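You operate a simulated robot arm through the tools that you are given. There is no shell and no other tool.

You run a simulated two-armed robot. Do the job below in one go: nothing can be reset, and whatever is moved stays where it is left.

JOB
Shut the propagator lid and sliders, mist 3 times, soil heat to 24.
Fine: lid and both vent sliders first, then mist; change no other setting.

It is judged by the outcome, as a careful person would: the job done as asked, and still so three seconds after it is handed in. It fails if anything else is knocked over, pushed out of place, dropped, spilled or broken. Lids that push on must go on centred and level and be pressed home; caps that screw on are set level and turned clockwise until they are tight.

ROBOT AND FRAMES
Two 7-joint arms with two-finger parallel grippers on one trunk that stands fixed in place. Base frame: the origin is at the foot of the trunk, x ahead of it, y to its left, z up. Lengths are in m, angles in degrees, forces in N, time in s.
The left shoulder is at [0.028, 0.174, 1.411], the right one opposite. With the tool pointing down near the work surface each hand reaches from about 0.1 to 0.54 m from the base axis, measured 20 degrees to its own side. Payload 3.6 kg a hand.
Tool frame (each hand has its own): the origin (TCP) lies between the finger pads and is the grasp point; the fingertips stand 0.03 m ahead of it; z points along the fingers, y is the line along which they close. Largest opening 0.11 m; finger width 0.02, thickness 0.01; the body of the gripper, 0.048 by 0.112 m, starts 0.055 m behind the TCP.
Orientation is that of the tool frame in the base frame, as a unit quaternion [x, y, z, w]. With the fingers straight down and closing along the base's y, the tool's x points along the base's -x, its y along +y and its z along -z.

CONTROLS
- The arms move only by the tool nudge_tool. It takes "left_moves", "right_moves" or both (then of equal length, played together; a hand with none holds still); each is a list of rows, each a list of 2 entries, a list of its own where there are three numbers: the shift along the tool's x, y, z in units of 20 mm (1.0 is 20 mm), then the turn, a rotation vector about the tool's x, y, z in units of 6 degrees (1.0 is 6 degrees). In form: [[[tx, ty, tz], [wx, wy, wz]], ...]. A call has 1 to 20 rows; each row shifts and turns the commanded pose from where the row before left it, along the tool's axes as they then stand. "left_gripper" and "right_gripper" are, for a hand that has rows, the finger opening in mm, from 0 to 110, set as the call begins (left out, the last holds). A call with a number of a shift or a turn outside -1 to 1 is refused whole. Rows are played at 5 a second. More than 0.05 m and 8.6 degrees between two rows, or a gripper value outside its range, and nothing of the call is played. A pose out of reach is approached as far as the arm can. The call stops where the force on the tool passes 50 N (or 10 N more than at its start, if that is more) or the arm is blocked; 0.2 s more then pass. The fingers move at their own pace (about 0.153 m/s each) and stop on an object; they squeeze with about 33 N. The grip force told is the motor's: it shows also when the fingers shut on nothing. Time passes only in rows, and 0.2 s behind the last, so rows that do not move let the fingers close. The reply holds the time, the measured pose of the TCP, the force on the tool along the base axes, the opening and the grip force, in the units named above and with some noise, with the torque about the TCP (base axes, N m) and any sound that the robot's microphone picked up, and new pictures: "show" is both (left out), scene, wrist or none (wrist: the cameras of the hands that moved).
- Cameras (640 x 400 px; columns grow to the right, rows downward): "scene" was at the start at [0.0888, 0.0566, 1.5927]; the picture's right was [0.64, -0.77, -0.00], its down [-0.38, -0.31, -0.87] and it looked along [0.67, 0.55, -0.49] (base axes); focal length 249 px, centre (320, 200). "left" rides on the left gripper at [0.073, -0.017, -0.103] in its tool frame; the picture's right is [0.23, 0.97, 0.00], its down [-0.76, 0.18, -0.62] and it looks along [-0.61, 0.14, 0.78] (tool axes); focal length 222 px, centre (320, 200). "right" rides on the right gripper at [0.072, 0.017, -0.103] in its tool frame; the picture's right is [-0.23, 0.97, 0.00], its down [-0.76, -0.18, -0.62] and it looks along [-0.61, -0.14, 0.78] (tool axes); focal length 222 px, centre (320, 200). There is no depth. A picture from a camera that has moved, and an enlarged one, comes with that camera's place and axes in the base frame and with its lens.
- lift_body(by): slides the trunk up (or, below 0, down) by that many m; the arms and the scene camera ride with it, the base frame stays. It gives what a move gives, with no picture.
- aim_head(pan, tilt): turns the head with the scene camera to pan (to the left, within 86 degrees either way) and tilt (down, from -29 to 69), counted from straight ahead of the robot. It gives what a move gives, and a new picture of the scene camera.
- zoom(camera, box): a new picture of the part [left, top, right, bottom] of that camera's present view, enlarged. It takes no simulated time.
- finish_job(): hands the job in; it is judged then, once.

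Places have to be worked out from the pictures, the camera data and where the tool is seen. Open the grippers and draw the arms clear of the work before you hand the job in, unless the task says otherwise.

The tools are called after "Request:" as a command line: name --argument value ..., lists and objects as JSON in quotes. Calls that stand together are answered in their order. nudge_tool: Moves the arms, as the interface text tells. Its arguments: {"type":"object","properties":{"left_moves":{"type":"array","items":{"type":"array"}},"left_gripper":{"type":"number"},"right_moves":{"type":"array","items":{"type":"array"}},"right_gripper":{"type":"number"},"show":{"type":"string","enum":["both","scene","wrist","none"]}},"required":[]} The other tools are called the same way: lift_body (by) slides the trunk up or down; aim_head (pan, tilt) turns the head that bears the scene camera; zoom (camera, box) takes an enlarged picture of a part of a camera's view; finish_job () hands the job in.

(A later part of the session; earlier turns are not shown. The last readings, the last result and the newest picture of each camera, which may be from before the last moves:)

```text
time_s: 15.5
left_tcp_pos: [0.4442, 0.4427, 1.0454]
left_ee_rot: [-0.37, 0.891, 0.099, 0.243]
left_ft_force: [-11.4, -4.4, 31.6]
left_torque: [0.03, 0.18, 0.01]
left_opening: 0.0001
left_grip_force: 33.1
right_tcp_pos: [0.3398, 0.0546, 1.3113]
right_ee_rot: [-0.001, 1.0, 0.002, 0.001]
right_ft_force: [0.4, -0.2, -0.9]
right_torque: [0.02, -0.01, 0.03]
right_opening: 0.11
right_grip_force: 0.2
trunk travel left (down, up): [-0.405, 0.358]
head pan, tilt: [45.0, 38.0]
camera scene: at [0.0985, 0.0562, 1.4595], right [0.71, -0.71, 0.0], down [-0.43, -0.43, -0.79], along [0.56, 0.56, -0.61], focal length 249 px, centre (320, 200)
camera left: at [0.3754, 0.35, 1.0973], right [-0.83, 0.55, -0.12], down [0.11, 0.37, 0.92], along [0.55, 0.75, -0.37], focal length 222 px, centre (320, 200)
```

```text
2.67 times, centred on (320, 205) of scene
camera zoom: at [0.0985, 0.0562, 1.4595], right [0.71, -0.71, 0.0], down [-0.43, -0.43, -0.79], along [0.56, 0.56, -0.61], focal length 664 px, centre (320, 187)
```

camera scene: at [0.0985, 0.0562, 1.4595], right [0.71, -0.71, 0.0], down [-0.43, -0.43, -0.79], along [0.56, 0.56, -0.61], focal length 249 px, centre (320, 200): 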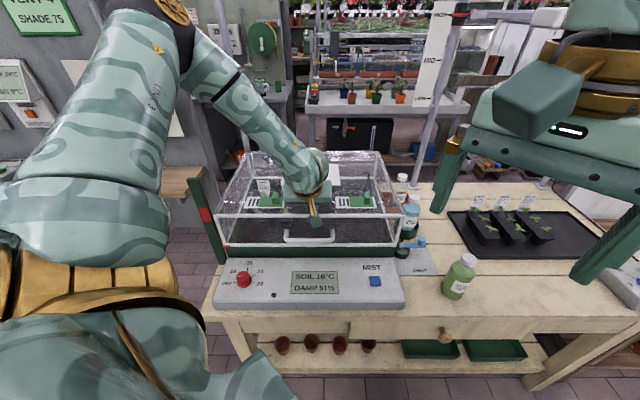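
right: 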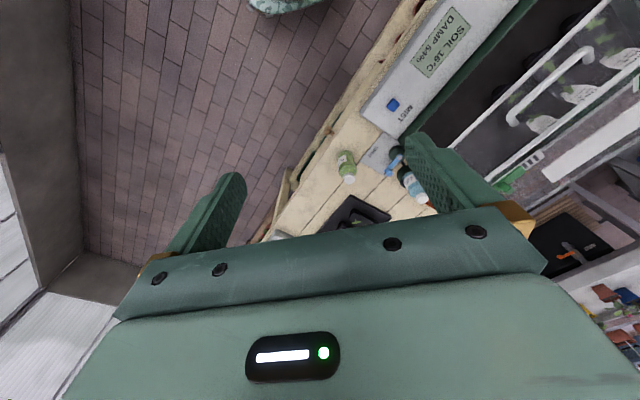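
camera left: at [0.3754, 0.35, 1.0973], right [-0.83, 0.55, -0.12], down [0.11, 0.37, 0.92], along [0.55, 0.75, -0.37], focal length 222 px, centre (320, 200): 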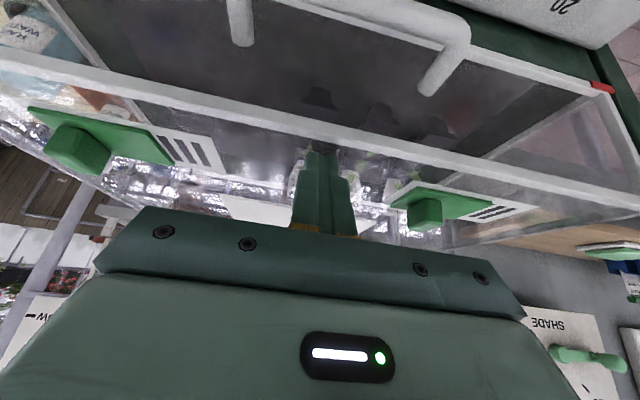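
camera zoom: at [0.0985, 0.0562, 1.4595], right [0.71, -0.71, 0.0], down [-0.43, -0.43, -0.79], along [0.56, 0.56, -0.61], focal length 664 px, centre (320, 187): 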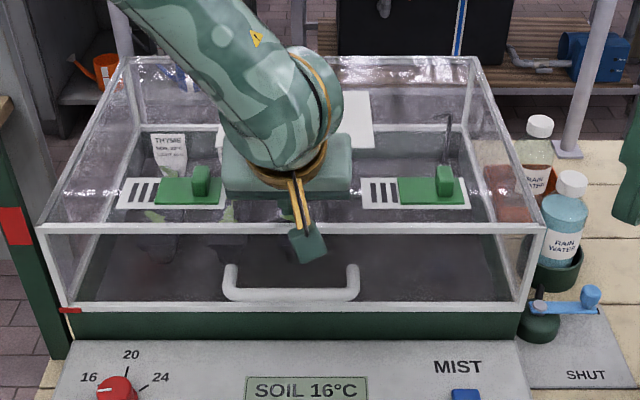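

The lid reads 32 N reaction at tip height ≈1.02 without yielding: it's firmly closed. I lift off, and move to the right-hand side of the left slider tab (tab at a≈-0.095, b≈0.66).

Request:
nudge_tool --left_moves '[[[-0.56, 0, -0.97], [0, 0, 0]], [[-0.56, 0, -0.97], [0, 0, 0]], [[-0.26, 0.92, 0.15], [0, 0, 0]], [[-0.26, 0.92, 0.15], [0, 0, 0]], [[-0.26, 0.92, 0.15], [0, 0, 0]]]' --show "both"

Request:
zoom --camera "scene" --box '[220, 150, 340, 240]'

Request:
zoom --camera "left" --box '[240, 100, 520, 275]'

```text
time_s: 16.7
left_tcp_pos: [0.4194, 0.499, 1.088]
left_ee_rot: [-0.369, 0.893, 0.098, 0.239]
left_ft_force: [-0.2, -0.3, -0.1]
left_torque: [-0.03, -0.01, -0.04]
left_opening: 0.0001
left_grip_force: 32.6
right_tcp_pos: [0.342, 0.0577, 1.31]
right_ee_rot: [-0.001, 1.0, -0.001, -0.002]
right_ft_force: [1.4, -0.2, 0.1]
right_torque: [0.0, -0.03, 0.02]
right_opening: 0.1102
right_grip_force: 0.0
trunk travel left (down, up): [-0.405, 0.358]
head pan, tilt: [45.0, 38.0]
camera scene: at [0.1024, 0.0609, 1.4586], right [0.71, -0.71, 0.0], down [-0.44, -0.44, -0.79], along [0.56, 0.56, -0.62], focal length 249 px, centre (320, 200)
camera left: at [0.3509, 0.4061, 1.139], right [-0.83, 0.55, -0.12], down [0.12, 0.37, 0.92], along [0.55, 0.75, -0.37], focal length 222 px, centre (320, 200)
```

scene: 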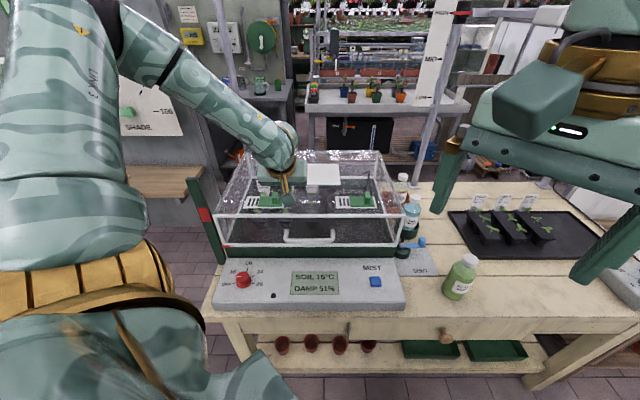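
left: 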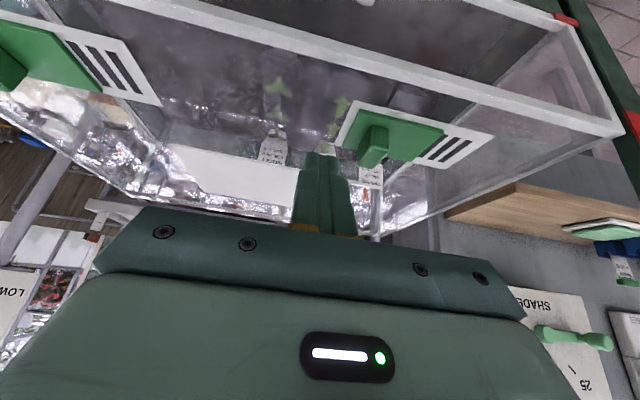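

```text
4.44 times, centred on (280, 195) of scene
camera zoom: at [0.1024, 0.0609, 1.4586], right [0.71, -0.71, 0.0], down [-0.44, -0.44, -0.79], along [0.56, 0.56, -0.62], focal length 1106 px, centre (498, 222)
```

zoom: 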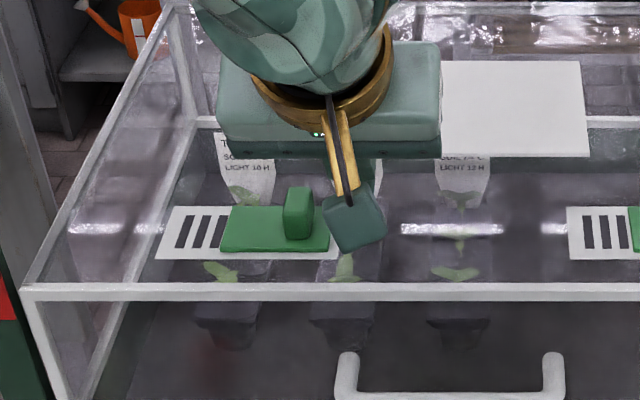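

```text
2.29 times, centred on (380, 188) of left
camera zoom: at [0.3509, 0.4061, 1.139], right [-0.83, 0.55, -0.12], down [0.12, 0.37, 0.92], along [0.55, 0.75, -0.37], focal length 508 px, centre (183, 229)
```

zoom: 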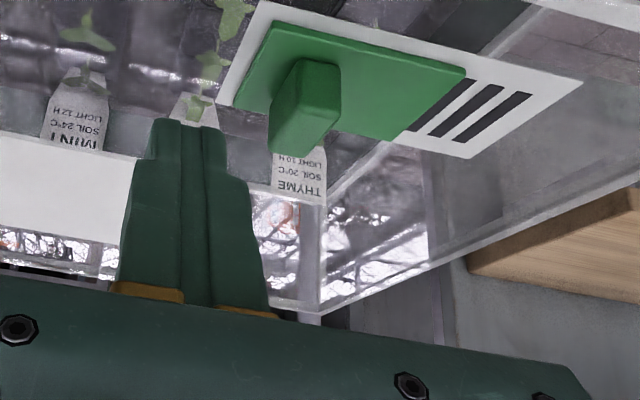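

The fingertips are at a≈-0.056, about 2 cm right of the left tab (a≈-0.095). I lower so the tips are roughly 15 mm above the lid top, level with the tab but above its green plate.

Request:
nudge_tool --left_moves '[[[0.325, 0, 0.563], [0, 0, 0]], [[0.325, 0, 0.563], [0, 0, 0]]]' --show "both"

Request:
zoom --camera "left" --box '[240, 80, 520, 255]'

Request:
zoom --camera "scene" --box '[220, 150, 340, 240]'

```text
time_s: 17.3
left_tcp_pos: [0.4204, 0.4987, 1.0593]
left_ee_rot: [-0.37, 0.892, 0.098, 0.24]
left_ft_force: [0.5, -0.2, 0.7]
left_torque: [-0.03, 0.04, 0.03]
left_opening: 0.0003
left_grip_force: 32.8
right_tcp_pos: [0.3433, 0.0586, 1.3092]
right_ee_rot: [-0.001, 1.0, -0.001, 0.0]
right_ft_force: [1.1, -0.2, 0.3]
right_torque: [-0.02, -0.02, 0.03]
right_opening: 0.1101
right_grip_force: 0.1
trunk travel left (down, up): [-0.405, 0.358]
head pan, tilt: [45.0, 38.0]
camera scene: at [0.103, 0.0605, 1.4585], right [0.71, -0.71, 0.0], down [-0.44, -0.44, -0.79], along [0.56, 0.56, -0.62], focal length 249 px, centre (320, 200)
camera left: at [0.3518, 0.4056, 1.1125], right [-0.83, 0.55, -0.11], down [0.12, 0.37, 0.92], along [0.55, 0.75, -0.37], focal length 222 px, centre (320, 200)
```

scene: 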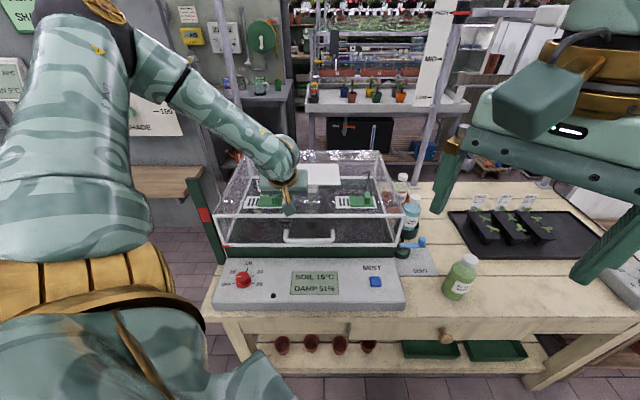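
left: 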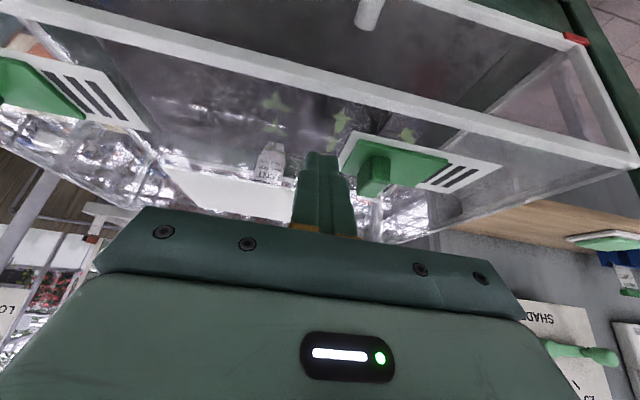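

```text
2.29 times, centred on (380, 168) of left
camera zoom: at [0.3518, 0.4056, 1.1125], right [-0.83, 0.55, -0.11], down [0.12, 0.37, 0.92], along [0.55, 0.75, -0.37], focal length 508 px, centre (183, 274)
```

zoom: 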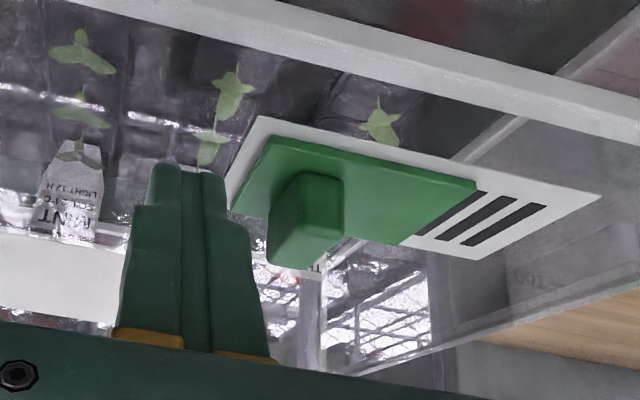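

```text
4.44 times, centred on (280, 195) of scene
camera zoom: at [0.103, 0.0605, 1.4585], right [0.71, -0.71, 0.0], down [-0.44, -0.44, -0.79], along [0.56, 0.56, -0.62], focal length 1106 px, centre (498, 222)
```

zoom: 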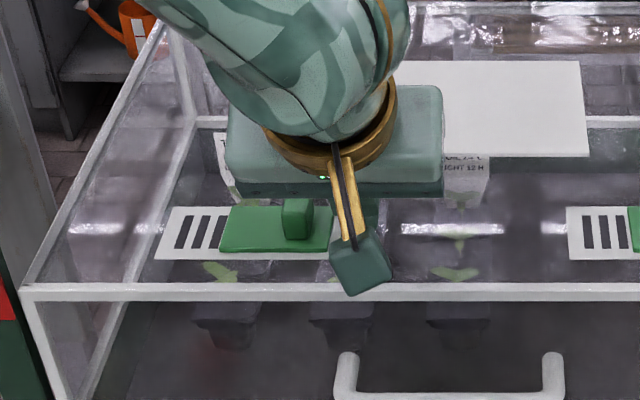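

The tips are level with the tab at its right side. I push left in 6 mm steps.

Request:
nudge_tool --left_moves '[[[0, 0.3, 0], [0, 0, 0]], [[0, 0.3, 0], [0, 0, 0]], [[0, 0.3, 0], [0, 0, 0]], [[0, 0.3, 0], [0, 0, 0]], [[0, 0.3, 0], [0, 0, 0]], [[0, 0.3, 0], [0, 0, 0]]]' --show "wrist"

Request:
zoom --camera "left" --box '[240, 80, 520, 255]'

Request:
zoom --camera "scene" --box '[220, 150, 340, 240]'

```text
time_s: 18.7
left_tcp_pos: [0.3944, 0.5236, 1.061]
left_ee_rot: [-0.37, 0.892, 0.099, 0.239]
left_ft_force: [1.5, 0.1, 0.3]
left_torque: [0.0, -0.05, -0.03]
left_opening: 0.0
left_grip_force: 32.5
right_tcp_pos: [0.3421, 0.0585, 1.3091]
right_ee_rot: [-0.001, 1.0, 0.0, -0.002]
right_ft_force: [-0.4, -0.3, -0.9]
right_torque: [-0.02, 0.02, -0.02]
right_opening: 0.11
right_grip_force: 0.0
trunk travel left (down, up): [-0.405, 0.358]
head pan, tilt: [45.0, 38.0]
camera left: at [0.3248, 0.4308, 1.1131], right [-0.83, 0.55, -0.11], down [0.12, 0.37, 0.92], along [0.55, 0.75, -0.37], focal length 222 px, centre (320, 200)
```

left: 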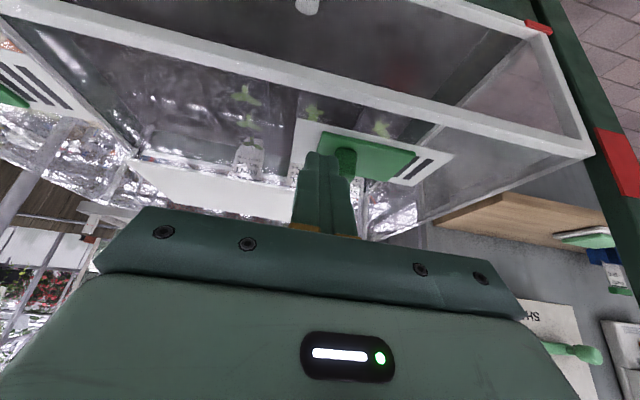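

```text
2.29 times, centred on (380, 168) of left
camera zoom: at [0.3248, 0.4308, 1.1131], right [-0.83, 0.55, -0.11], down [0.12, 0.37, 0.92], along [0.55, 0.75, -0.37], focal length 508 px, centre (183, 274)
```

zoom: 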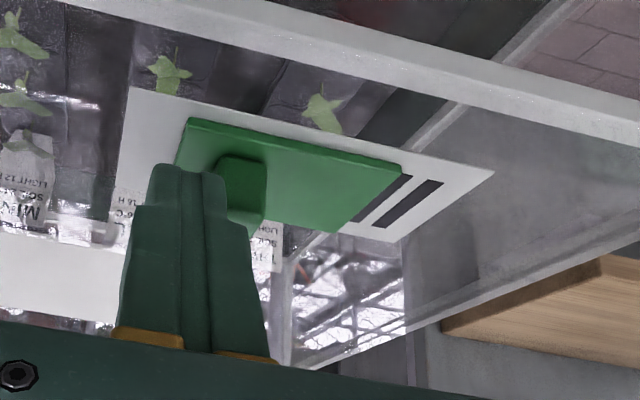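

```text
4.44 times, centred on (280, 195) of scene
camera zoom: at [0.1026, 0.0603, 1.4586], right [0.71, -0.71, 0.0], down [-0.44, -0.44, -0.79], along [0.56, 0.56, -0.62], focal length 1106 px, centre (498, 222)
```

zoom: 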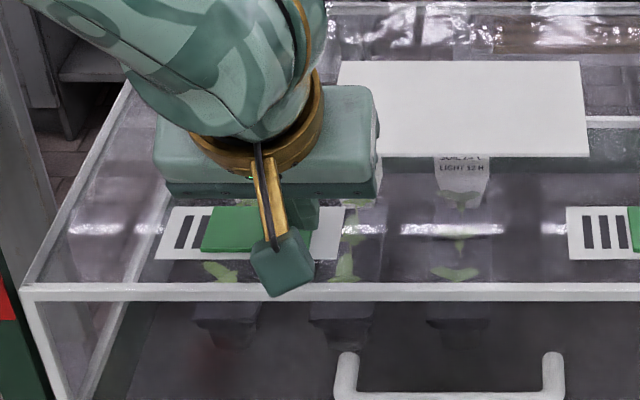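

The slider is moving with light force, with two slots still showing. I continue pushing left.

Request:
nudge_tool --left_moves '[[[0, 0.3, 0], [0, 0, 0]], [[0, 0.3, 0], [0, 0, 0]], [[0, 0.3, 0], [0, 0, 0]], [[0, 0.3, 0], [0, 0, 0]]]' --show "wrist"

Request:
zoom --camera "left" --box '[240, 80, 520, 255]'

Request:
zoom --camera "scene" --box '[220, 150, 340, 240]'

```text
time_s: 19.7
left_tcp_pos: [0.377, 0.5385, 1.0614]
left_ee_rot: [-0.369, 0.893, 0.099, 0.239]
left_ft_force: [3.1, -3.4, -1.5]
left_torque: [-0.09, -0.07, -0.06]
left_opening: 0.0
left_grip_force: 32.9
right_tcp_pos: [0.3436, 0.0566, 1.3093]
right_ee_rot: [0.0, 1.0, 0.002, -0.001]
right_ft_force: [-1.0, -0.2, -0.3]
right_torque: [0.02, 0.01, -0.01]
right_opening: 0.1099
right_grip_force: 0.0
trunk travel left (down, up): [-0.405, 0.358]
head pan, tilt: [45.0, 38.0]
camera left: at [0.3092, 0.4467, 1.1133], right [-0.83, 0.55, -0.11], down [0.12, 0.37, 0.92], along [0.55, 0.75, -0.37], focal length 222 px, centre (320, 200)
```

left: 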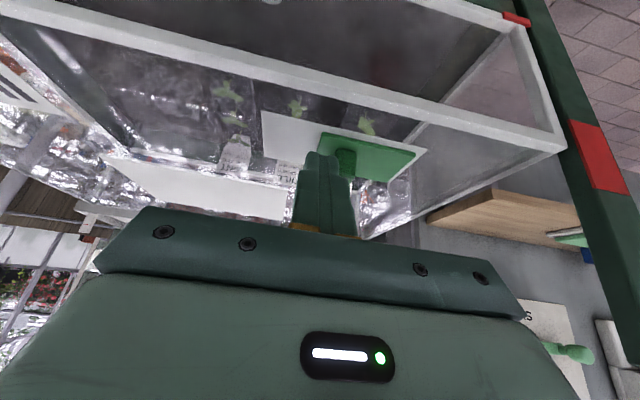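

```text
2.29 times, centred on (380, 168) of left
camera zoom: at [0.3092, 0.4467, 1.1133], right [-0.83, 0.55, -0.11], down [0.12, 0.37, 0.92], along [0.55, 0.75, -0.37], focal length 508 px, centre (183, 274)
```

zoom: 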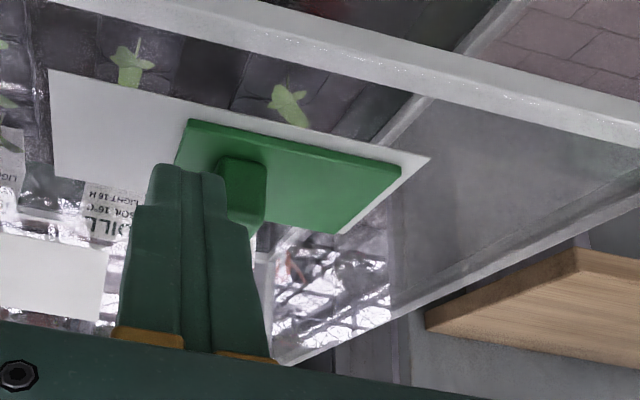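

```text
4.44 times, centred on (280, 195) of scene
camera zoom: at [0.1037, 0.0592, 1.4585], right [0.71, -0.71, 0.0], down [-0.44, -0.43, -0.79], along [0.56, 0.56, -0.62], focal length 1106 px, centre (498, 222)
```

zoom: 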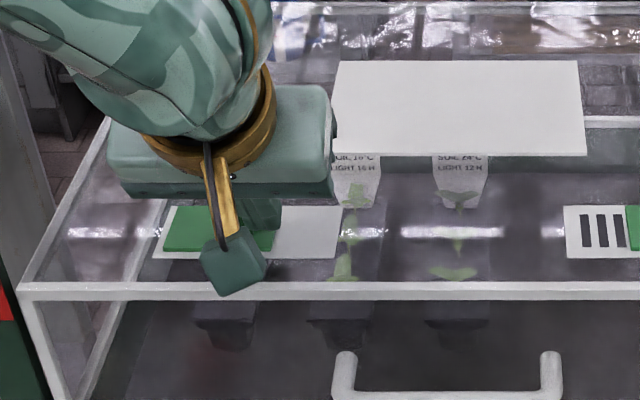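

All the left vent's slots are covered and the force has begun to rise (about 5 N). I push a few millimetres more to find the end stop.

Request:
nudge_tool --left_moves '[[[0, 0.1, 0], [0, 0, 0]], [[0, 0.1, 0], [0, 0, 0]]]' --show "none"

```text
time_s: 20.3
left_tcp_pos: [0.3784, 0.5402, 1.0607]
left_ee_rot: [-0.369, 0.892, 0.097, 0.241]
left_ft_force: [15.9, -18.9, 0.9]
left_torque: [-0.38, -0.36, -0.38]
left_opening: 0.0
left_grip_force: 33.1
right_tcp_pos: [0.3456, 0.0557, 1.3093]
right_ee_rot: [0.0, 1.0, 0.0, -0.002]
right_ft_force: [-0.2, -0.2, 0.0]
right_torque: [0.05, 0.01, 0.01]
right_opening: 0.1099
right_grip_force: 0.0
trunk travel left (down, up): [-0.405, 0.358]
head pan, tilt: [45.0, 38.0]
```

The stop is reached (25 N, no further movement), so the left slider is shut. I back off, lift clear and cross over to the right side of the right slider.

Request:
nudge_tool --left_moves '[[[0, -0.6, 0], [0, 0, 0]], [[-0.56, 0, -0.97], [0, 0, 0]], [[-0.56, 0, -0.97], [0, 0, 0]], [[0, -0.97, 0], [0, 0, 0]], [[0, -0.97, 0], [0, 0, 0]], [[0, -0.97, 0], [0, 0, 0]], [[0, -0.97, 0], [0, 0, 0]], [[0, -0.97, 0], [0, 0, 0]], [[0, -0.97, 0], [0, 0, 0]], [[0, -0.97, 0], [0, 0, 0]], [[0, -0.97, 0], [0, 0, 0]], [[0, -0.97, 0], [0, 0, 0]], [[0, -0.97, 0], [0, 0, 0]], [[0, -0.97, 0], [0, 0, 0]], [[0, -0.97, 0], [0, 0, 0]], [[0, -0.97, 0], [0, 0, 0]], [[0, -0.97, 0], [0, 0, 0]], [[0, -0.97, 0], [0, 0, 0]], [[0, -0.97, 0], [0, 0, 0]]]' --show "both"

Request:
zoom --camera "scene" --box '[220, 150, 420, 275]'

Request:
zoom --camera "left" --box '[240, 80, 520, 255]'

```text
time_s: 24.3
left_tcp_pos: [0.6054, 0.3133, 1.1047]
left_ee_rot: [-0.371, 0.892, 0.099, 0.239]
left_ft_force: [0.6, -0.6, 0.9]
left_torque: [0.01, 0.03, 0.01]
left_opening: 0.0
left_grip_force: 33.0
right_tcp_pos: [0.3429, 0.0579, 1.3088]
right_ee_rot: [0.0, 1.0, 0.0, -0.001]
right_ft_force: [1.0, -0.4, 0.0]
right_torque: [0.06, 0.01, 0.02]
right_opening: 0.11
right_grip_force: 0.1
trunk travel left (down, up): [-0.405, 0.358]
head pan, tilt: [45.0, 38.0]
camera scene: at [0.1035, 0.0599, 1.4585], right [0.71, -0.71, 0.0], down [-0.44, -0.44, -0.79], along [0.56, 0.56, -0.62], focal length 249 px, centre (320, 200)
camera left: at [0.5357, 0.2205, 1.1572], right [-0.83, 0.55, -0.11], down [0.12, 0.37, 0.92], along [0.55, 0.75, -0.37], focal length 222 px, centre (320, 200)
```

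scene: 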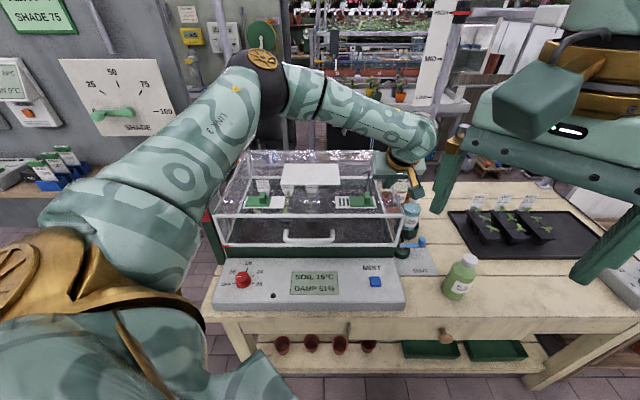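
left: 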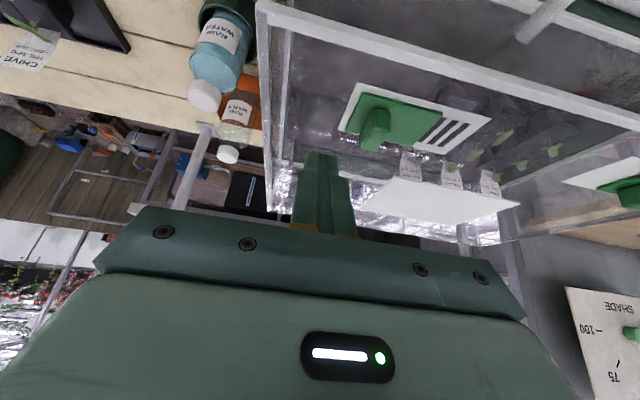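

```text
3.20 times, centred on (320, 212) of scene
camera zoom: at [0.1035, 0.0599, 1.4585], right [0.71, -0.71, 0.0], down [-0.44, -0.44, -0.79], along [0.56, 0.56, -0.62], focal length 796 px, centre (320, 160)
```

zoom: 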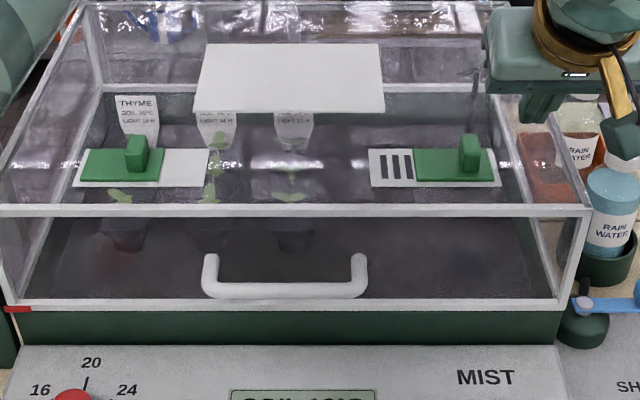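

```text
2.29 times, centred on (380, 168) of left
camera zoom: at [0.5357, 0.2205, 1.1572], right [-0.83, 0.55, -0.11], down [0.12, 0.37, 0.92], along [0.55, 0.75, -0.37], focal length 508 px, centre (183, 274)
```

zoom: 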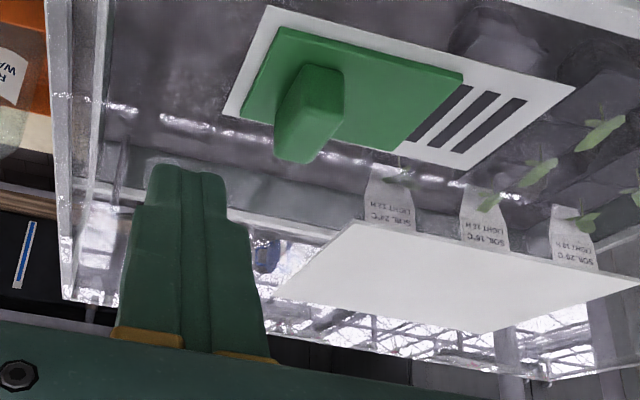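

The left vent is fully covered. The hand is at a≈0.207, right of the right tab (a≈0.161). I lower to the same working height.

Request:
nudge_tool --left_moves '[[[0.56, 0, 0.97], [0, 0, 0]], [[0.54, 0, 0.94], [0, 0, 0]]]' --show "wrist"

Request:
zoom --camera "scene" --box '[300, 150, 440, 240]'

Request:
zoom --camera "left" --box '[240, 60, 520, 235]'

```text
time_s: 24.9
left_tcp_pos: [0.5935, 0.3212, 1.0668]
left_ee_rot: [-0.371, 0.892, 0.098, 0.24]
left_ft_force: [-0.3, -1.0, -0.2]
left_torque: [-0.01, 0.0, -0.01]
left_opening: 0.0
left_grip_force: 33.3
left hand out of reach, approached as far as the arm can: row 1, 2
right_tcp_pos: [0.3429, 0.058, 1.3091]
right_ee_rot: [0.0, 1.0, 0.001, -0.001]
right_ft_force: [0.1, 1.1, -0.1]
right_torque: [0.01, -0.01, -0.01]
right_opening: 0.1099
right_grip_force: 0.1
trunk travel left (down, up): [-0.405, 0.358]
head pan, tilt: [45.0, 38.0]
camera left: at [0.5233, 0.2284, 1.1195], right [-0.83, 0.55, -0.12], down [0.12, 0.37, 0.92], along [0.55, 0.75, -0.37], focal length 222 px, centre (320, 200)
```

left: 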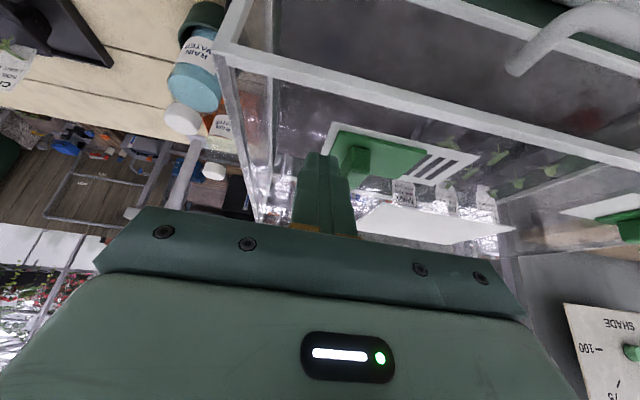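

```text
4.44 times, centred on (370, 195) of scene
camera zoom: at [0.1027, 0.0601, 1.4586], right [0.71, -0.71, 0.0], down [-0.44, -0.44, -0.79], along [0.56, 0.56, -0.62], focal length 1106 px, centre (98, 222)
```

zoom: 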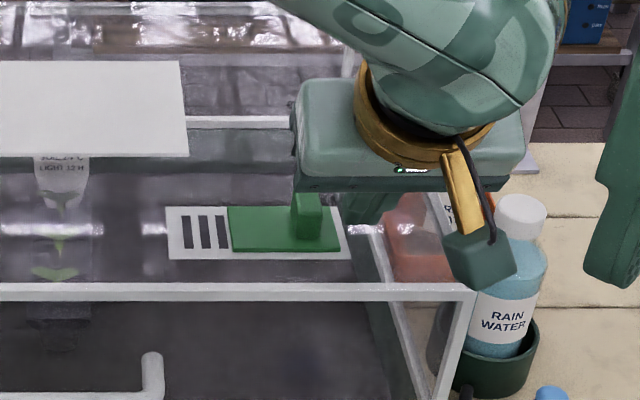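

```text
2.29 times, centred on (380, 148) of left
camera zoom: at [0.5233, 0.2284, 1.1195], right [-0.83, 0.55, -0.12], down [0.12, 0.37, 0.92], along [0.55, 0.75, -0.37], focal length 508 px, centre (183, 320)
```

zoom: 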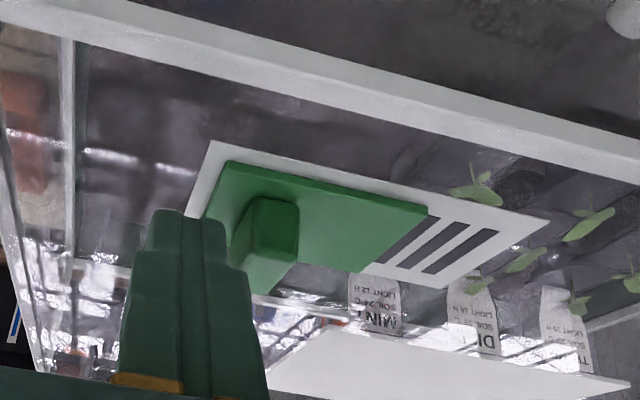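

The arm hit its reach limit just short of the working height. I raise the hand well clear and lower the trunk another 0.1 m for more reach.

Request:
nudge_tool --left_moves '[[[-0.5, 0, -0.866], [0, 0, 0]], [[-0.5, 0, -0.866], [0, 0, 0]], [[-0.5, 0, -0.866], [0, 0, 0]], [[-0.5, 0, -0.866], [0, 0, 0]], [[-0.5, 0, -0.866], [0, 0, 0]], [[-0.5, 0, -0.866], [0, 0, 0]], [[-0.5, 0, -0.866], [0, 0, 0]]]' --show "none"

Request:
lift_body --by -0.1

Request:
aim_head --pan 42 --tilt 35

Request:
zoom --camera "scene" --box '[260, 130, 460, 255]'

```text
time_s: 26.5
left_tcp_pos: [0.5922, 0.3219, 1.2065]
left_ee_rot: [-0.371, 0.892, 0.1, 0.238]
left_ft_force: [0.2, -0.2, 0.4]
left_torque: [0.01, -0.04, -0.02]
left_opening: 0.0
left_grip_force: 33.3
right_tcp_pos: [0.344, 0.058, 1.3098]
right_ee_rot: [-0.001, 1.0, 0.0, -0.001]
right_ft_force: [-0.2, 0.5, -0.3]
right_torque: [-0.01, 0.01, 0.0]
right_opening: 0.1099
right_grip_force: 0.1
trunk travel left (down, up): [-0.405, 0.358]
head pan, tilt: [45.0, 38.0]
```

```text
time_s: 27.8
left_tcp_pos: [0.5921, 0.3211, 1.1073]
left_ee_rot: [-0.371, 0.891, 0.099, 0.24]
left_ft_force: [0.5, 0.0, -0.5]
left_torque: [0.01, -0.03, 0.01]
left_opening: 0.0001
left_grip_force: 32.8
right_tcp_pos: [0.3431, 0.0573, 1.2103]
right_ee_rot: [0.0, 1.0, 0.001, 0.0]
right_ft_force: [-0.5, -0.4, 0.6]
right_torque: [-0.02, 0.02, 0.05]
right_opening: 0.1098
right_grip_force: 0.1
trunk travel left (down, up): [-0.305, 0.458]
head pan, tilt: [45.0, 38.0]
```

```text
time_s: 28.5
left_tcp_pos: [0.5923, 0.3223, 1.1059]
left_ee_rot: [-0.37, 0.892, 0.099, 0.239]
left_ft_force: [-0.5, -0.5, 0.1]
left_torque: [0.04, 0.0, 0.0]
left_opening: 0.0
left_grip_force: 33.1
right_tcp_pos: [0.3443, 0.0579, 1.2104]
right_ee_rot: [0.0, 1.0, 0.0, 0.0]
right_ft_force: [-0.6, -0.4, 0.2]
right_torque: [-0.03, 0.0, 0.01]
right_opening: 0.1102
right_grip_force: 0.0
trunk travel left (down, up): [-0.305, 0.458]
head pan, tilt: [42.0, 35.0]
camera scene: at [0.1411, 0.0579, 1.3618], right [0.67, -0.74, 0.0], down [-0.43, -0.38, -0.82], along [0.61, 0.55, -0.57], focal length 249 px, centre (320, 200)
```

scene: 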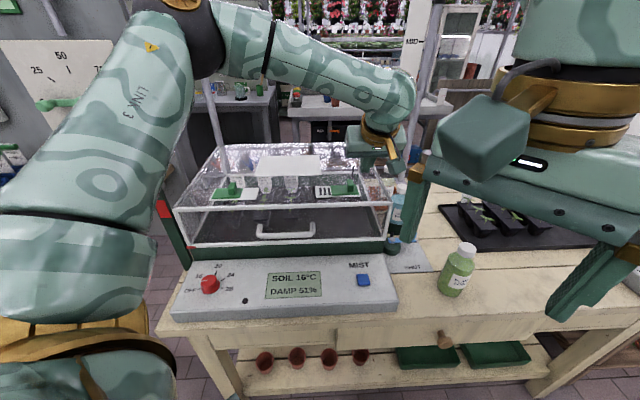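

```text
3.20 times, centred on (360, 192) of scene
camera zoom: at [0.1411, 0.0579, 1.3618], right [0.67, -0.74, 0.0], down [-0.43, -0.38, -0.82], along [0.61, 0.55, -0.57], focal length 796 px, centre (192, 224)
```

zoom: 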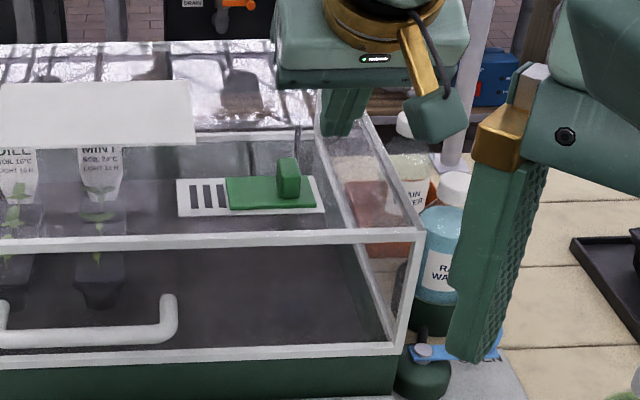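

The hand is at a≈0.191, z≈1.106 with the trunk lower. I descend to working height again, nudging slightly right for clearance from the tab.

Request:
nudge_tool --left_moves '[[[0.0, -0.4, 0.0], [0, 0, 0]], [[0.57, 0, 0.99], [0, 0, 0]], [[0.57, 0, 0.99], [0, 0, 0]]]' --show "wrist"

Request:
zoom --camera "scene" --box '[300, 130, 440, 220]'

Request:
zoom --camera "left" --box '[240, 60, 520, 235]'

```text
time_s: 29.3
left_tcp_pos: [0.5965, 0.3182, 1.0602]
left_ee_rot: [-0.371, 0.892, 0.098, 0.239]
left_ft_force: [0.8, -0.1, 0.7]
left_torque: [-0.01, 0.01, 0.01]
left_opening: 0.0
left_grip_force: 32.7
right_tcp_pos: [0.344, 0.0577, 1.2094]
right_ee_rot: [-0.001, 1.0, 0.0, -0.001]
right_ft_force: [0.5, 0.1, 0.2]
right_torque: [0.02, 0.0, 0.03]
right_opening: 0.1099
right_grip_force: 0.1
trunk travel left (down, up): [-0.305, 0.458]
head pan, tilt: [42.0, 35.0]
camera left: at [0.5284, 0.2242, 1.1124], right [-0.83, 0.55, -0.11], down [0.12, 0.37, 0.92], along [0.55, 0.75, -0.37], focal length 222 px, centre (320, 200)
```

left: 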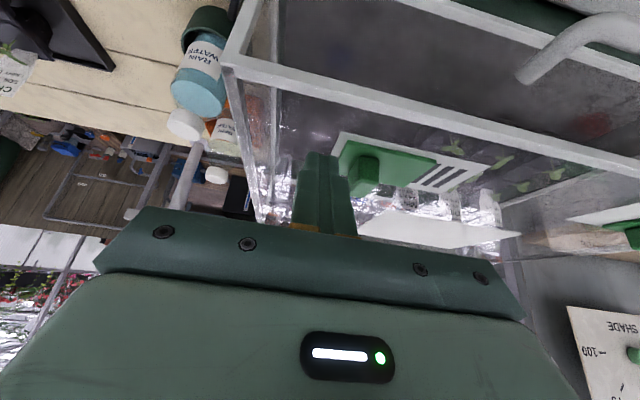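

```text
4.44 times, centred on (370, 175) of scene
camera zoom: at [0.1416, 0.0579, 1.3617], right [0.67, -0.74, 0.0], down [-0.43, -0.38, -0.82], along [0.61, 0.55, -0.57], focal length 1106 px, centre (98, 311)
```

zoom: 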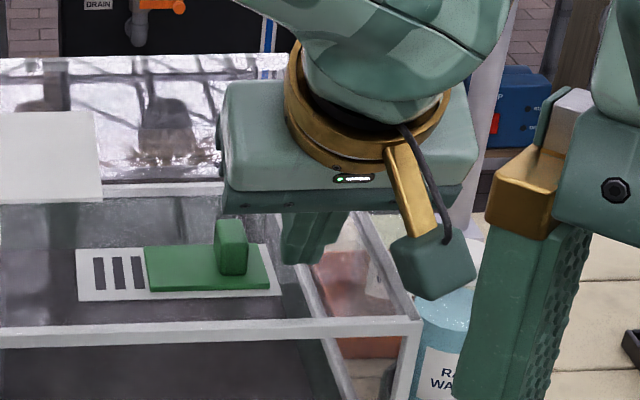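

```text
2.29 times, centred on (380, 148) of left
camera zoom: at [0.5284, 0.2242, 1.1124], right [-0.83, 0.55, -0.11], down [0.12, 0.37, 0.92], along [0.55, 0.75, -0.37], focal length 508 px, centre (183, 320)
```

zoom: 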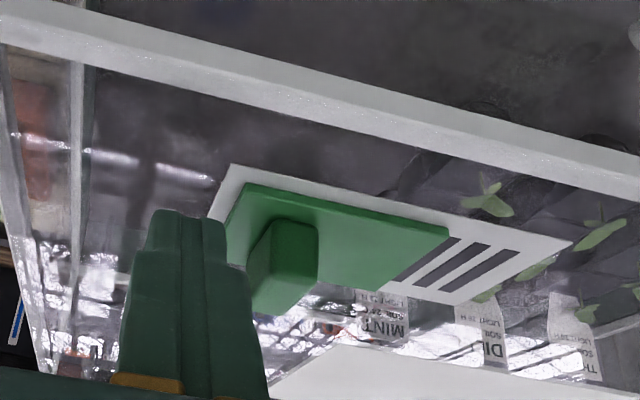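

Tips are level with the right tab, just to its right. I push left in 6 mm steps as before.

Request:
nudge_tool --left_moves '[[[0, 0.3, 0], [0, 0, 0]], [[0, 0.3, 0], [0, 0, 0]], [[0, 0.3, 0], [0, 0, 0]], [[0, 0.3, 0], [0, 0, 0]], [[0, 0.3, 0], [0, 0, 0]], [[0, 0.3, 0], [0, 0, 0]], [[0, 0.3, 0], [0, 0, 0]], [[0, 0.3, 0], [0, 0, 0]]]' --show "wrist"

Request:
zoom --camera "left" --box '[240, 60, 520, 235]'

```text
time_s: 31.1
left_tcp_pos: [0.5646, 0.352, 1.061]
left_ee_rot: [-0.37, 0.892, 0.099, 0.24]
left_ft_force: [0.3, -0.3, 0.2]
left_torque: [0.02, 0.0, 0.0]
left_opening: 0.0
left_grip_force: 33.2
right_tcp_pos: [0.3428, 0.0581, 1.2086]
right_ee_rot: [-0.001, 1.0, 0.0, -0.001]
right_ft_force: [0.2, 0.0, -0.2]
right_torque: [-0.01, 0.01, 0.01]
right_opening: 0.11
right_grip_force: 0.2
trunk travel left (down, up): [-0.305, 0.458]
head pan, tilt: [42.0, 35.0]
camera left: at [0.4955, 0.258, 1.1129], right [-0.83, 0.55, -0.11], down [0.12, 0.37, 0.92], along [0.55, 0.75, -0.37], focal length 222 px, centre (320, 200)
```

left: 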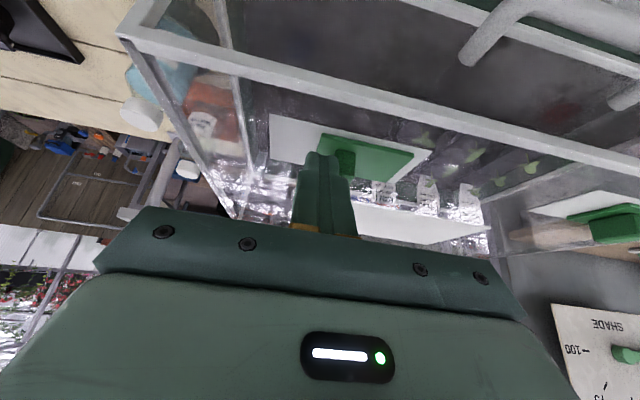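

```text
2.29 times, centred on (380, 148) of left
camera zoom: at [0.4955, 0.258, 1.1129], right [-0.83, 0.55, -0.11], down [0.12, 0.37, 0.92], along [0.55, 0.75, -0.37], focal length 508 px, centre (183, 320)
```

zoom: 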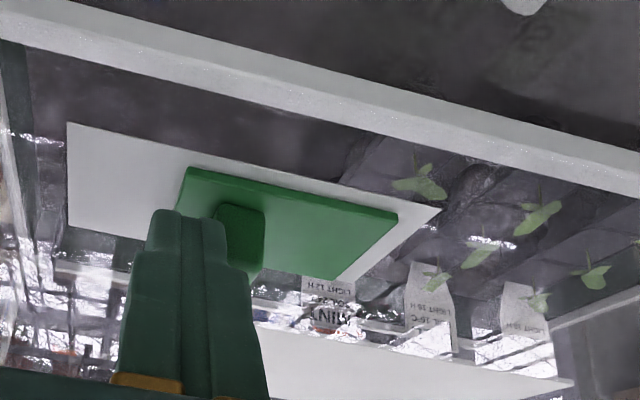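

The right vent's slots are covered; I push the last few millimetres to its end stop.

Request:
nudge_tool --left_moves '[[[0, 0.15, 0], [0, 0, 0]], [[0, 0.1, 0], [0, 0, 0]]]' --show "none"

```text
time_s: 31.7
left_tcp_pos: [0.5608, 0.3556, 1.0603]
left_ee_rot: [-0.37, 0.892, 0.099, 0.238]
left_ft_force: [0.3, -0.8, -0.1]
left_torque: [-0.03, -0.03, -0.01]
left_opening: 0.0
left_grip_force: 33.2
right_tcp_pos: [0.3435, 0.059, 1.2098]
right_ee_rot: [0.0, 1.0, 0.0, 0.0]
right_ft_force: [-0.5, -0.1, -0.1]
right_torque: [0.0, -0.03, -0.01]
right_opening: 0.1099
right_grip_force: 0.0
trunk travel left (down, up): [-0.305, 0.458]
head pan, tilt: [42.0, 35.0]
```

No stop yet (a≈0.145, no force), so I continue in 2 mm steps.

Request:
nudge_tool --left_moves '[[[0, 0.1, 0], [0, 0, 0]], [[0, 0.1, 0], [0, 0, 0]]]' --show "none"

```text
time_s: 32.3
left_tcp_pos: [0.5611, 0.3544, 1.0617]
left_ee_rot: [-0.369, 0.892, 0.098, 0.239]
left_ft_force: [11.6, -7.4, 1.3]
left_torque: [-0.17, -0.26, -0.23]
left_opening: 0.0
left_grip_force: 32.7
right_tcp_pos: [0.3452, 0.0557, 1.2087]
right_ee_rot: [0.0, 1.0, 0.001, -0.002]
right_ft_force: [-0.4, 0.1, -0.1]
right_torque: [0.01, -0.02, 0.02]
right_opening: 0.1102
right_grip_force: 0.0
trunk travel left (down, up): [-0.305, 0.458]
head pan, tilt: [42.0, 35.0]
```

Stop felt (about 13 N, no further movement): the right slider is shut. I back off, lift, and draw toward me over the panel, reducing the tilt for pressing.

Request:
nudge_tool --left_moves '[[[0, -0.6, 0], [0, 0, 0]], [[-0.5, 0, -0.866], [0, 0, 0]], [[-0.5, 0, -0.866], [0, 0, 0]], [[-0.5, 0, -0.866], [0, 0, 0]], [[-0.5, 0, -0.866], [0, 0, 0]], [[0.94, 0, -0.54], [0, 0, 0]], [[0.94, 0, -0.54], [0, 0, 0]], [[0.94, 0, -0.54], [0, 0, 0]], [[0.94, 0, -0.54], [0, 0, 0]], [[0.94, 0, -0.54], [0, 0, 0]], [[0.94, 0, -0.54], [0, 0, 0]], [[0, 0, 0], [0, 1, 0]], [[0, 0, 0], [0, 1, 0]], [[0, 0, 0], [0, 1, 0]]]' --show "both"

Request:
zoom --camera "scene" --box '[160, 130, 420, 320]'

Request:
zoom --camera "left" --box '[100, 0, 540, 240]'

```text
time_s: 35.3
left_tcp_pos: [0.4746, 0.2567, 1.1393]
left_ee_rot: [-0.381, 0.919, 0.038, 0.096]
left_ft_force: [-0.1, -0.4, -0.2]
left_torque: [0.0, 0.0, -0.03]
left_opening: 0.0
left_grip_force: 32.8
right_tcp_pos: [0.3442, 0.0583, 1.2092]
right_ee_rot: [-0.001, 1.0, 0.0, -0.001]
right_ft_force: [0.6, 0.4, -0.1]
right_torque: [0.03, -0.02, -0.03]
right_opening: 0.1101
right_grip_force: 0.1
trunk travel left (down, up): [-0.305, 0.458]
head pan, tilt: [42.0, 35.0]
camera scene: at [0.1413, 0.0581, 1.3618], right [0.67, -0.74, 0.0], down [-0.43, -0.38, -0.82], along [0.61, 0.55, -0.57], focal length 249 px, centre (320, 200)
camera left: at [0.4209, 0.1793, 1.2255], right [-0.85, 0.53, -0.05], down [0.31, 0.56, 0.77], along [0.43, 0.63, -0.64], focal length 222 px, centre (320, 200)
```

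scene: 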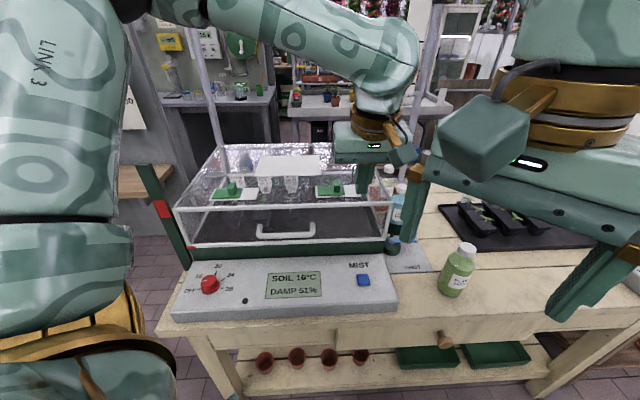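
left: 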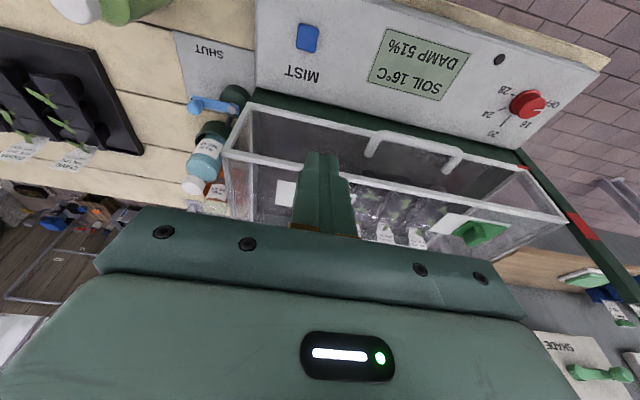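

```text
2.11 times, centred on (290, 225) of scene
camera zoom: at [0.1413, 0.0581, 1.3618], right [0.67, -0.74, 0.0], down [-0.43, -0.38, -0.82], along [0.61, 0.55, -0.57], focal length 524 px, centre (383, 147)
```

zoom: 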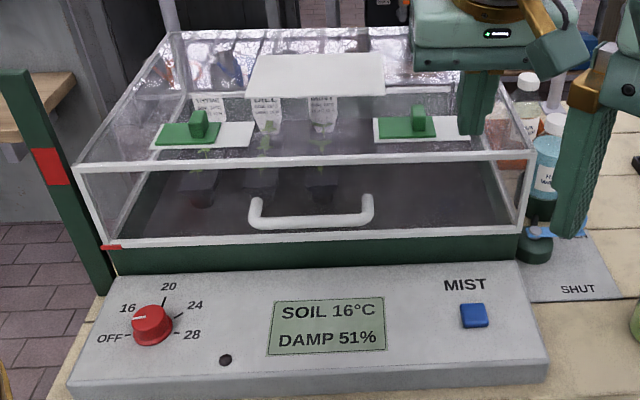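

```text
1.45 times, centred on (320, 120) of left
camera zoom: at [0.4209, 0.1793, 1.2255], right [-0.85, 0.53, -0.05], down [0.31, 0.56, 0.77], along [0.43, 0.63, -0.64], focal length 323 px, centre (320, 316)
```

zoom: 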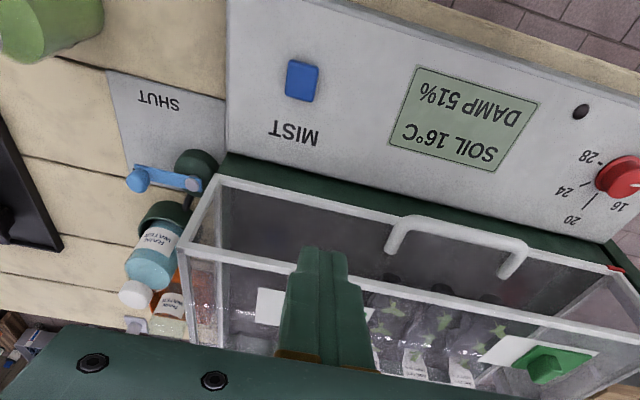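

Lid and both sliders are shut. The two cameras agree on the mist button at a≈0.186, b≈0.527, z≈0.845. I move down to hover above it.

Request:
nudge_tool --left_moves '[[[0.19, -0.16, 0.98], [0, 0, 0]], [[0.19, -0.16, 0.98], [0, 0, 0]], [[0.19, -0.16, 0.98], [0, 0, 0]], [[0.19, -0.16, 0.98], [0, 0, 0]], [[0.19, -0.16, 0.98], [0, 0, 0]], [[0.19, -0.16, 0.98], [0, 0, 0]], [[0.19, -0.16, 0.98], [0, 0, 0]], [[0.19, -0.16, 0.98], [0, 0, 0]], [[0.19, -0.16, 0.98], [0, 0, 0]], [[0.19, -0.16, 0.98], [0, 0, 0]]]' --show "both"

Request:
zoom --camera "scene" --box '[280, 200, 440, 310]'

Request:
zoom --camera "left" --box '[200, 0, 480, 240]'

```text
time_s: 37.5
left_tcp_pos: [0.5015, 0.2351, 0.9385]
left_ee_rot: [-0.382, 0.918, 0.041, 0.097]
left_ft_force: [-0.1, 0.2, 0.2]
left_torque: [0.0, 0.0, 0.03]
left_opening: 0.0001
left_grip_force: 32.6
right_tcp_pos: [0.344, 0.0583, 1.2089]
right_ee_rot: [-0.001, 1.0, 0.001, -0.001]
right_ft_force: [0.0, 0.1, 0.6]
right_torque: [-0.02, 0.03, -0.03]
right_opening: 0.11
right_grip_force: 0.0
trunk travel left (down, up): [-0.305, 0.458]
head pan, tilt: [42.0, 35.0]
camera scene: at [0.1416, 0.058, 1.3617], right [0.67, -0.74, 0.0], down [-0.43, -0.38, -0.82], along [0.61, 0.55, -0.57], focal length 249 px, centre (320, 200)
camera left: at [0.4479, 0.1588, 1.0239], right [-0.85, 0.53, -0.05], down [0.31, 0.56, 0.77], along [0.43, 0.64, -0.64], focal length 222 px, centre (320, 200)
```

scene: 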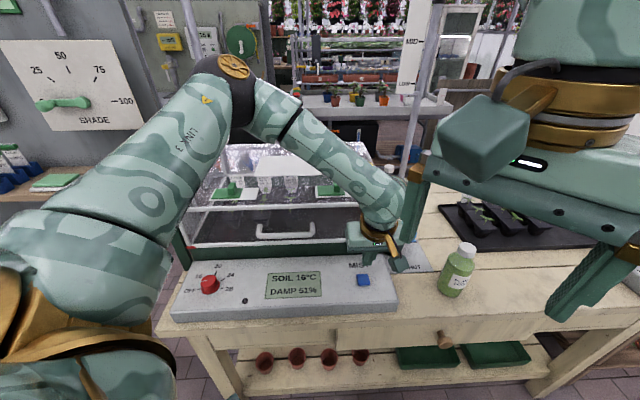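
left: 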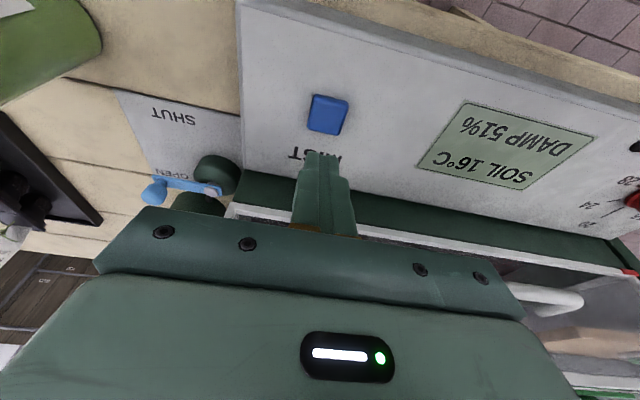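

```text
3.64 times, centred on (360, 255) of scene
camera zoom: at [0.1416, 0.058, 1.3617], right [0.67, -0.74, 0.0], down [-0.43, -0.38, -0.82], along [0.61, 0.55, -0.57], focal length 905 px, centre (174, 0)
```

zoom: 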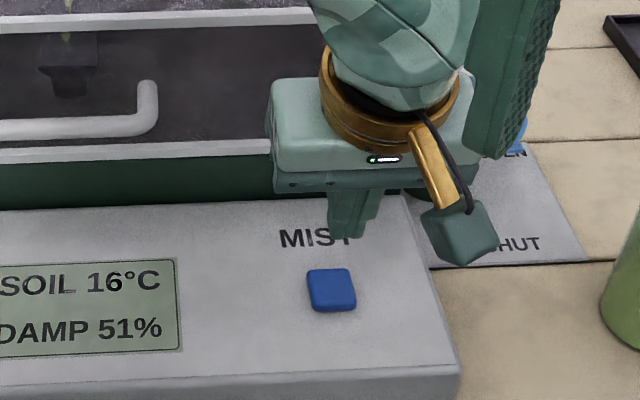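

```text
1.67 times, centred on (340, 120) of left
camera zoom: at [0.4479, 0.1588, 1.0239], right [-0.85, 0.53, -0.05], down [0.31, 0.56, 0.77], along [0.43, 0.64, -0.64], focal length 370 px, centre (287, 333)
```

zoom: 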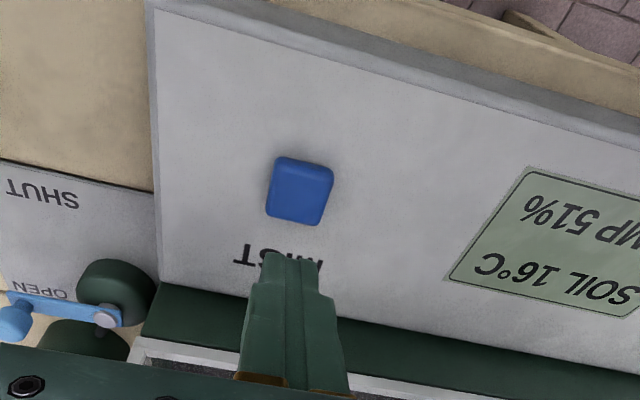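

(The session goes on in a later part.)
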